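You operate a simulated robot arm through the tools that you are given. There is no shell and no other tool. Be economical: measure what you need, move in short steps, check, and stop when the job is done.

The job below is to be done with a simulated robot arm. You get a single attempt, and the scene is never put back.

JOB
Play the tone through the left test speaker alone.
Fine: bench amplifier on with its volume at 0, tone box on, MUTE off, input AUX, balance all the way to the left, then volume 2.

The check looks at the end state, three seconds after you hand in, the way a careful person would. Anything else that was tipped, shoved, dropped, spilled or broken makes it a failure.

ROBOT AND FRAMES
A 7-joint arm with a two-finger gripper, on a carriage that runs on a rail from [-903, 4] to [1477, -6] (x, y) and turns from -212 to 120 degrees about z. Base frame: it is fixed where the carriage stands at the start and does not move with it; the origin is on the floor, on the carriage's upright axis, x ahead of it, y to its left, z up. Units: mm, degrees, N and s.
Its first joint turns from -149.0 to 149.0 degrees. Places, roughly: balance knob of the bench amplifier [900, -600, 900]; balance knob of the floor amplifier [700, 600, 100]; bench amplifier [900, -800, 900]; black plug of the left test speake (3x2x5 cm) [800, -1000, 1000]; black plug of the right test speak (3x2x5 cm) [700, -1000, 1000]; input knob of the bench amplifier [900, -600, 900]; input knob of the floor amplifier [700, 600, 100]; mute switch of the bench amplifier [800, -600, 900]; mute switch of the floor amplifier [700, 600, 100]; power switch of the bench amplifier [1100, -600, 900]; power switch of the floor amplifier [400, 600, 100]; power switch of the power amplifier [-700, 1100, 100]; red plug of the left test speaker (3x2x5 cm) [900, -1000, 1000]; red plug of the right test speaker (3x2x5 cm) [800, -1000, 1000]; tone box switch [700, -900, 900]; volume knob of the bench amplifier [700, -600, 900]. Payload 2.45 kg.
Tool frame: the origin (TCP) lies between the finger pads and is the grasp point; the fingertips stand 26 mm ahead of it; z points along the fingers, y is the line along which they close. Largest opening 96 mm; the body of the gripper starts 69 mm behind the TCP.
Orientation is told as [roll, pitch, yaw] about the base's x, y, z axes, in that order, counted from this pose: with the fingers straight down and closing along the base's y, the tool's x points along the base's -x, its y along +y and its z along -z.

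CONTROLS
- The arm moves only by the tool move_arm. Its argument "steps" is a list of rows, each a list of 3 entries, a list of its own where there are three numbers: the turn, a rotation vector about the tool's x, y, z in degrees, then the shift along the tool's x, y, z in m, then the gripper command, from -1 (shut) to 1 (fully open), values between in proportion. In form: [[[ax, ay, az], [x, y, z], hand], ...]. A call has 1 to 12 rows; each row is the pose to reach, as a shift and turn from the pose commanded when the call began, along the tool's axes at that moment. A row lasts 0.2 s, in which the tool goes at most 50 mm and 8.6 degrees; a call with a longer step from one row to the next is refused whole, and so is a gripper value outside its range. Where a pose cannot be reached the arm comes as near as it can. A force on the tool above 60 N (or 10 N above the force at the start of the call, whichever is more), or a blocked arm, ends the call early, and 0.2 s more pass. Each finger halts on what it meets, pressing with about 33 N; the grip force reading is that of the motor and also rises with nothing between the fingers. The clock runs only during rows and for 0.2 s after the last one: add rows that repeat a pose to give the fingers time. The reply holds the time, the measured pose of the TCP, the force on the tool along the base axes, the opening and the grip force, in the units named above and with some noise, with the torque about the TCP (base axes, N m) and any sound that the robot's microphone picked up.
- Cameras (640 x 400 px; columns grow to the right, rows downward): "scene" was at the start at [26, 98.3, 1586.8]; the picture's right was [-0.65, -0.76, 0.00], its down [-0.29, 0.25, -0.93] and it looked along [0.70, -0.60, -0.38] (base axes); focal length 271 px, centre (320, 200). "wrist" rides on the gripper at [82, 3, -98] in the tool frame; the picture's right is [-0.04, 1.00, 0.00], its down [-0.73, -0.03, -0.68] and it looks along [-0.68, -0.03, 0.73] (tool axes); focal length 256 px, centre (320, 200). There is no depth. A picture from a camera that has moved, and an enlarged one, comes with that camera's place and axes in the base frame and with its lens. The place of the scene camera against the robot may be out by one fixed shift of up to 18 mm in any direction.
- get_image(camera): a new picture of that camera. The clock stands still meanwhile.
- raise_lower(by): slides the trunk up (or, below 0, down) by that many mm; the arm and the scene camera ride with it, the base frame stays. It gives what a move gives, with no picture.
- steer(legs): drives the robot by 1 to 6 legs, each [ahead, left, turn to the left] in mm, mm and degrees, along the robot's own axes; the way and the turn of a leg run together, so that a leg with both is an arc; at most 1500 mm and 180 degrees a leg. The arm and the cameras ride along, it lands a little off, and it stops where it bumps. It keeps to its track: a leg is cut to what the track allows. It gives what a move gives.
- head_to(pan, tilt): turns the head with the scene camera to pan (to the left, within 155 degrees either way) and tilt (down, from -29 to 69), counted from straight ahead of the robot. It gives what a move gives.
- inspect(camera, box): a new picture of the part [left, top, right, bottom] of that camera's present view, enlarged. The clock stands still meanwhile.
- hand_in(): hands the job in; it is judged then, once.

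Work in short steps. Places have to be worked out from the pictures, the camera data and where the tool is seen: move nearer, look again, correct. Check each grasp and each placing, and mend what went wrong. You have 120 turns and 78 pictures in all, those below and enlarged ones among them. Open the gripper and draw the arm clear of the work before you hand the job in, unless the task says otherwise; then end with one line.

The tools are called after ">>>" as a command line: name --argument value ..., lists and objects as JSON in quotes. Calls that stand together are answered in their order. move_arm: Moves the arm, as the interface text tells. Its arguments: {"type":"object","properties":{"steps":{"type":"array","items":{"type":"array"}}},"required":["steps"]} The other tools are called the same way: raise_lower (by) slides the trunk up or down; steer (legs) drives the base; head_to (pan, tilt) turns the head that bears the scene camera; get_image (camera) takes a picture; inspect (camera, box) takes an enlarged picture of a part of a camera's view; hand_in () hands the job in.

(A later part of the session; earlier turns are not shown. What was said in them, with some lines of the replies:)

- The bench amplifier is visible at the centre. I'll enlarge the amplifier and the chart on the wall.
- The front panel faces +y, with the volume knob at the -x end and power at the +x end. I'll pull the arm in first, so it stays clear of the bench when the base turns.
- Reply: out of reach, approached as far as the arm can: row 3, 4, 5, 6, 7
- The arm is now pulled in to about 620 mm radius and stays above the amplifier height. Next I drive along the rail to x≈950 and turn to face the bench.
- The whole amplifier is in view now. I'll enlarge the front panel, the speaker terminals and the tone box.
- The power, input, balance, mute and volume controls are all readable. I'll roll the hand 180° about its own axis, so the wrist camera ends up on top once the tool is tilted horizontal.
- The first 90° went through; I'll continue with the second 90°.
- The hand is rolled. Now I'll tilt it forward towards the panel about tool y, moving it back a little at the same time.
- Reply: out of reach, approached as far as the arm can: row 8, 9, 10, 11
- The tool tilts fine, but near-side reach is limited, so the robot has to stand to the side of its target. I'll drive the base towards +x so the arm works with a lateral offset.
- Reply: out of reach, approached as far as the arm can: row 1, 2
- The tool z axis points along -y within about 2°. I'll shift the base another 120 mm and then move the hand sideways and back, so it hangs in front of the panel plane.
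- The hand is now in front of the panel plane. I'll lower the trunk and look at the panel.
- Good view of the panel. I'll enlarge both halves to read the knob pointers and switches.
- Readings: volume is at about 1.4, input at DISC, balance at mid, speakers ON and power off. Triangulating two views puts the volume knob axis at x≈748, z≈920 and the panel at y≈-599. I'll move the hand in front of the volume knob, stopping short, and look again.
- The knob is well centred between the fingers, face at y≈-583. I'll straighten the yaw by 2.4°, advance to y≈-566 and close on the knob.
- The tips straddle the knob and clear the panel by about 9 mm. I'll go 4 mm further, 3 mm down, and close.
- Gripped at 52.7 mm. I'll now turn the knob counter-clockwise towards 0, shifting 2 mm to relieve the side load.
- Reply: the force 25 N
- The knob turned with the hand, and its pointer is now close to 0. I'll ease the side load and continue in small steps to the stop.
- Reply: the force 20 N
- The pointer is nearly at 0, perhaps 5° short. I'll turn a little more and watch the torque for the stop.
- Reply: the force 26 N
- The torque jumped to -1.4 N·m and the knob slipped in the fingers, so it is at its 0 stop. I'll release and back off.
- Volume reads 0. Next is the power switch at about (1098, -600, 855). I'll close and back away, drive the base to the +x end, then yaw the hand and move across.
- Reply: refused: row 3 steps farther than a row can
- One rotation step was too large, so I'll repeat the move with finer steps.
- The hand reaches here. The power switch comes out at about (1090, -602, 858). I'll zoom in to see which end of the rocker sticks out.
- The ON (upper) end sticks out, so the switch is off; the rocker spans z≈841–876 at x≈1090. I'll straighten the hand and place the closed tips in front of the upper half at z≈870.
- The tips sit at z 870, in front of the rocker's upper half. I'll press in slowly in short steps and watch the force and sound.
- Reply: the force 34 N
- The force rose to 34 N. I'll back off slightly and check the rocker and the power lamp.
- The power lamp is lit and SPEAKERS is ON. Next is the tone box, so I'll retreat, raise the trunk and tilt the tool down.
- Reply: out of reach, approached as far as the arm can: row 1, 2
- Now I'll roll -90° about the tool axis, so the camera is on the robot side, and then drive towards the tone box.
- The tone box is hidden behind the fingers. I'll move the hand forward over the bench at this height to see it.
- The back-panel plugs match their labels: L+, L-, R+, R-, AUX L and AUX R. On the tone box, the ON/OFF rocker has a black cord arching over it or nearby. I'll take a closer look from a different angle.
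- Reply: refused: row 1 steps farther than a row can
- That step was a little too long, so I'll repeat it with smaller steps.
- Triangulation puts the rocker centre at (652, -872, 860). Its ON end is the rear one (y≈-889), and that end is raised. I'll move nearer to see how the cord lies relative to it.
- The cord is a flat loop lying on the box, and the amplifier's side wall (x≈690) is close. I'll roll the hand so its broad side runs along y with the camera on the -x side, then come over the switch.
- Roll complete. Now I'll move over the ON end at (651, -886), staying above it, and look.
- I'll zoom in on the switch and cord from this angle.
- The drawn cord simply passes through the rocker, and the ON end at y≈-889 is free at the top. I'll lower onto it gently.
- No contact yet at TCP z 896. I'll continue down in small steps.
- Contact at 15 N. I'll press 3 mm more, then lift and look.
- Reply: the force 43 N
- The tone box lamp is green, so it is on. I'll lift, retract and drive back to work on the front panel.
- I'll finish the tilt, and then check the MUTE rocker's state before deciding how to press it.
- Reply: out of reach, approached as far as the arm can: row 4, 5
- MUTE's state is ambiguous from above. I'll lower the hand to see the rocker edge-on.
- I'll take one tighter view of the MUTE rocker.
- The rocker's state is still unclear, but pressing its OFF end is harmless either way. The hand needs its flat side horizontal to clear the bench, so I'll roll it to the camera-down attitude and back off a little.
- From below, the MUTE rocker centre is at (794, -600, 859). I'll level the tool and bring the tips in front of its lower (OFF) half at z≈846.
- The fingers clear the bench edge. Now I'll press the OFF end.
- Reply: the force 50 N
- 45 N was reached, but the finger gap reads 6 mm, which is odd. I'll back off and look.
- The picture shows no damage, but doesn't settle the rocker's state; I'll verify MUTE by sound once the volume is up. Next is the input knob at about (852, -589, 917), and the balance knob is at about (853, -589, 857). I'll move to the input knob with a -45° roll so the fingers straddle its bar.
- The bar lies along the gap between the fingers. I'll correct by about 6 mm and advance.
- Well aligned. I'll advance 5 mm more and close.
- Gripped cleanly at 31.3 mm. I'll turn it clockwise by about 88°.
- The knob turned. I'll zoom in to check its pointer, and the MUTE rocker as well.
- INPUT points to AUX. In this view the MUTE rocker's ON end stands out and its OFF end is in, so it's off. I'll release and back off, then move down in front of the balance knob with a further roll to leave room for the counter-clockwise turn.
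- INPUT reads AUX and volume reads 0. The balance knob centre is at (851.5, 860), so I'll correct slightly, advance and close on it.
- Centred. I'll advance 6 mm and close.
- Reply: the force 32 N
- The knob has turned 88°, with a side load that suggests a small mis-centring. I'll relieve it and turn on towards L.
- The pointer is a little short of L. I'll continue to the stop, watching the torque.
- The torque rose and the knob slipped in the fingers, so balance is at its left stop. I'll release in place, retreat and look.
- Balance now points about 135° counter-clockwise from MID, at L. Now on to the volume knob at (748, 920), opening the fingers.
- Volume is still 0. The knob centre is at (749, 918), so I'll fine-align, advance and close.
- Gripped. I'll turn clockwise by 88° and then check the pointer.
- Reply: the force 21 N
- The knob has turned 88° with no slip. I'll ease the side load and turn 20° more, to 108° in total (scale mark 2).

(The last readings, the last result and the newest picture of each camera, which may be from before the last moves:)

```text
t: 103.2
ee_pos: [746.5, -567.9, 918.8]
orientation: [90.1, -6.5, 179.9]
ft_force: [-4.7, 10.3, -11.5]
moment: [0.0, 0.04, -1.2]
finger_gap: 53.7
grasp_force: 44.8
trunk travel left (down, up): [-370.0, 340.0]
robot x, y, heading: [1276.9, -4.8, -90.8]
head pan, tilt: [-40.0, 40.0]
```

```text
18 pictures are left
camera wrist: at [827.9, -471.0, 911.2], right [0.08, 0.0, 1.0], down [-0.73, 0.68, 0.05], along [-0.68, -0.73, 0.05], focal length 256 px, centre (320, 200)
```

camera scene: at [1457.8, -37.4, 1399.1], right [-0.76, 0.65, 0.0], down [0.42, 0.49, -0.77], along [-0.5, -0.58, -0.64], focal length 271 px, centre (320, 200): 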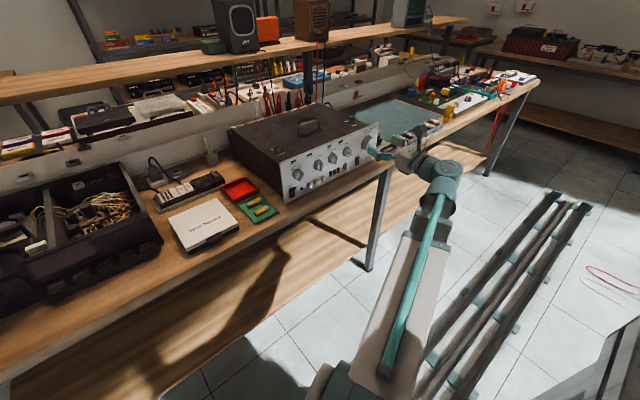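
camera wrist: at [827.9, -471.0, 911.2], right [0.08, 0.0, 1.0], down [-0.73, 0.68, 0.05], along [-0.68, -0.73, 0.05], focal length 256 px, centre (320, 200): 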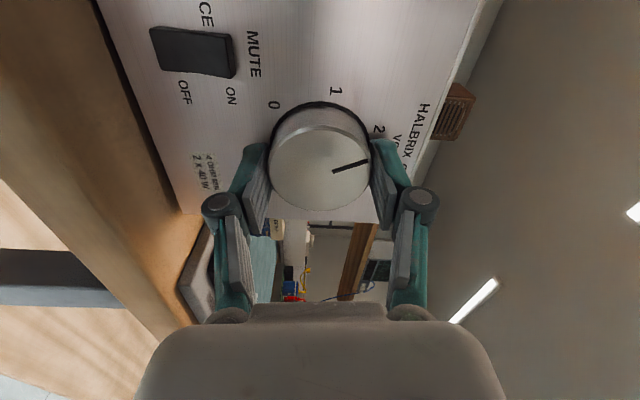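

The pointer aligns with 2. I'll zoom in to check it and the MUTE rocker, since no sound has been reported.

>>> inspect --camera "wrist" --box '[130, 0, 430, 215]'

```text
1.86 times, centred on (280, 108) of wrist
camera zoom: at [827.9, -471.0, 911.2], right [0.08, 0.0, 1.0], down [-0.73, 0.68, 0.05], along [-0.68, -0.73, 0.05], focal length 476 px, centre (394, 372)
```

zoom: 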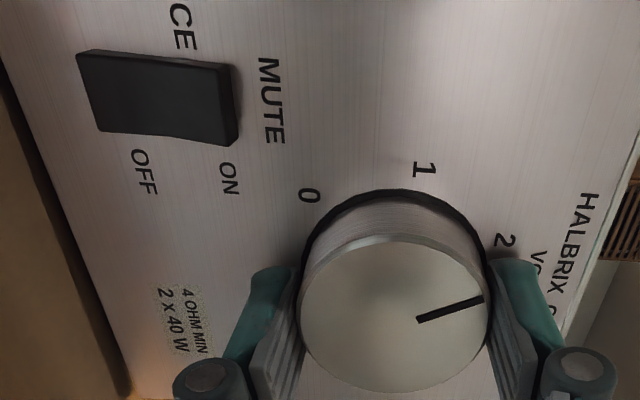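

The pointer is on 2. I'll release, back away, and look at the LEFT/RIGHT lamps.

>>> move_arm --steps '[[[0, 0, 0], [0, 0, 0], 0], [[0, 0, 0], [0, 0, 0], 0.4], [[0, 0, 0], [0, 0, 0], 0.5], [[0, 0, 0], [0, 0, -0.02], 0.5], [[0, 0, 0], [0, 0, -0.05], 0.5], [[0, 0, 0], [0.03, 0, -0.07], 0.5], [[0, 0, 0], [0.06, 0, -0.09], 0.5]]'

>>> get_image --camera "wrist"

```text
t: 104.8
ee_pos: [810.8, -476.9, 910.4]
orientation: [90.1, -6.8, 179.8]
ft_force: [-1.1, 0.0, 0.9]
moment: [0.0, 0.03, 0.0]
finger_gap: 72.1
grasp_force: 0.1
trunk travel left (down, up): [-370.0, 340.0]
robot x, y, heading: [1275.3, -5.0, -90.5]
head pan, tilt: [-40.0, 40.0]
```

```text
16 pictures are left
camera wrist: at [891.0, -381.3, 903.5], right [0.08, 0.0, 1.0], down [-0.73, 0.68, 0.05], along [-0.68, -0.73, 0.06], focal length 256 px, centre (320, 200)
```

wrist: 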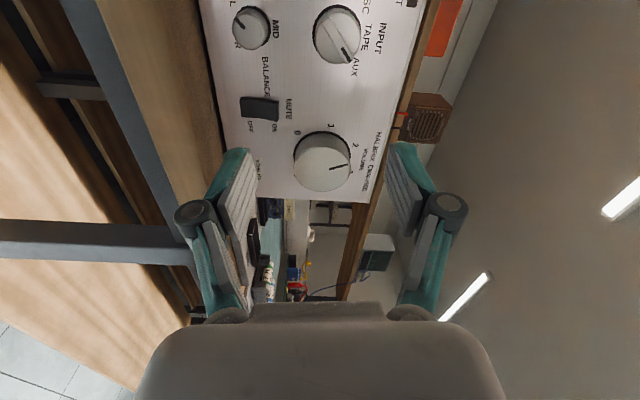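

The lamps are out of view. I'll use the scene camera on the front panel.

>>> inspect --camera "scene" --box '[240, 80, 440, 240]'

```text
2.50 times, centred on (340, 160) of scene
camera zoom: at [1390.4, -37.4, 1379.1], right [-0.76, 0.65, 0.0], down [0.42, 0.49, -0.77], along [-0.5, -0.58, -0.64], focal length 677 px, centre (270, 300)
```

zoom: 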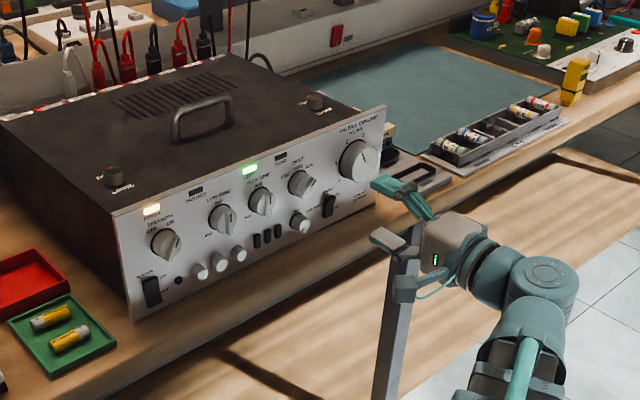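

POWER and LEFT are lit, while RIGHT and PROTECT are dark, so only the left channel is playing and MUTE is off. I'll check the volume pointer once more.

>>> inspect --camera "wrist" --box '[200, 0, 420, 210]'

>>> move_arm --steps '[[[0, 0, 0], [0.01, 0, -0.02], 0.5], [[0, 0, 0], [0.01, 0, -0.02], 0.8], [[0, 0, 0], [0.01, 0, -0.02], 1], [[0, 0, 0], [0.01, 0, -0.02], 1], [[0, 0, 0], [0.01, 0, -0.02], 1]]'

```text
1.90 times, centred on (310, 105) of wrist
camera zoom: at [891.0, -381.3, 903.5], right [0.08, 0.0, 1.0], down [-0.73, 0.68, 0.05], along [-0.68, -0.73, 0.06], focal length 488 px, centre (339, 381)
```

zoom: 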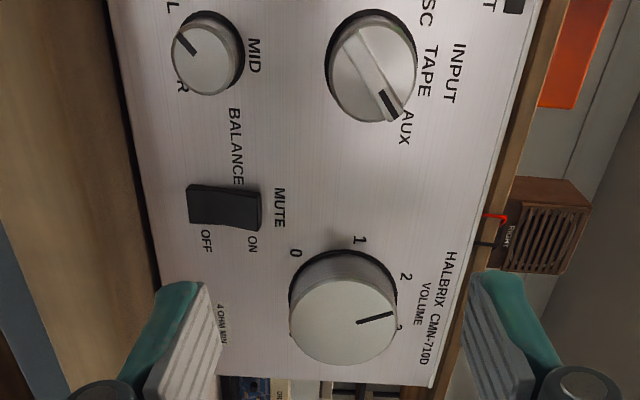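

```text
t: 106.0
ee_pos: [819.7, -461.1, 910.2]
orientation: [90.2, -6.9, 179.9]
ft_force: [-0.1, -0.4, 1.3]
moment: [0.01, 0.0, -0.01]
finger_gap: 95.9
grasp_force: 0.0
trunk travel left (down, up): [-370.0, 340.0]
robot x, y, heading: [1273.5, -4.2, -90.4]
head pan, tilt: [-40.0, 40.0]
```

The volume pointer sits at 2, input is at AUX, balance at L. I'll raise the arm clear and take a last overall look.

>>> raise_lower --by 200

>>> get_image --camera "scene"

>>> inspect --camera "scene" --box '[240, 90, 440, 250]'

```text
t: 108.1
ee_pos: [818.4, -460.2, 1110.2]
orientation: [90.1, -6.8, 179.9]
ft_force: [0.1, 0.6, 0.4]
moment: [-0.02, 0.02, -0.02]
finger_gap: 95.6
grasp_force: 0.1
trunk travel left (down, up): [-570.0, 140.0]
robot x, y, heading: [1273.6, -5.4, -90.7]
head pan, tilt: [-40.0, 40.0]
```

```text
13 pictures are left
camera scene: at [1390.4, -37.4, 1579.1], right [-0.76, 0.65, 0.0], down [0.42, 0.49, -0.77], along [-0.5, -0.58, -0.64], focal length 271 px, centre (320, 200)
```

scene: 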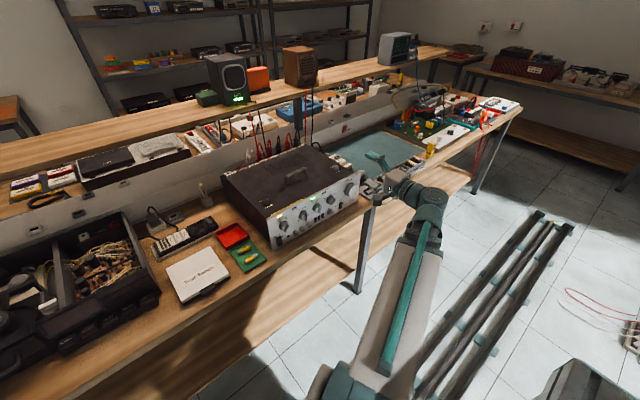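

```text
2.50 times, centred on (340, 170) of scene
camera zoom: at [1390.4, -37.4, 1579.1], right [-0.76, 0.65, 0.0], down [0.42, 0.49, -0.77], along [-0.5, -0.58, -0.64], focal length 677 px, centre (270, 275)
```

zoom: 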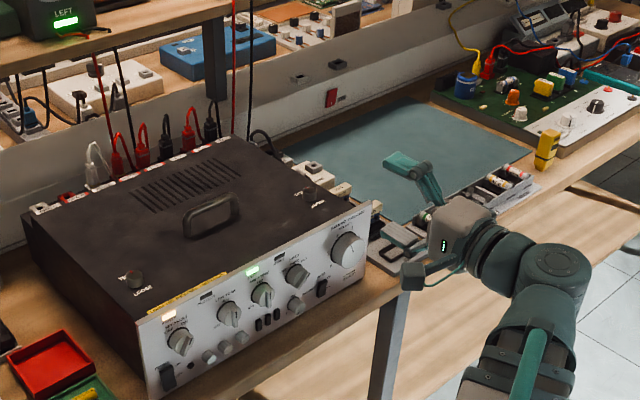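

The left speaker's lamp glows green and the right speaker's is dark. Nothing looks disturbed, and the arm is clear with the gripper open, so I'm handing in.

>>> hand_in

```text
The job is handed in.
```

The job is handed in with only the left speaker playing: its lamp and the amplifier's LEFT lamp are lit, RIGHT is dark, and the knobs read AUX, balance full left and volume 2. The microphone never reported a sound, so "playing" and "MUTE off" rest on those lamps.
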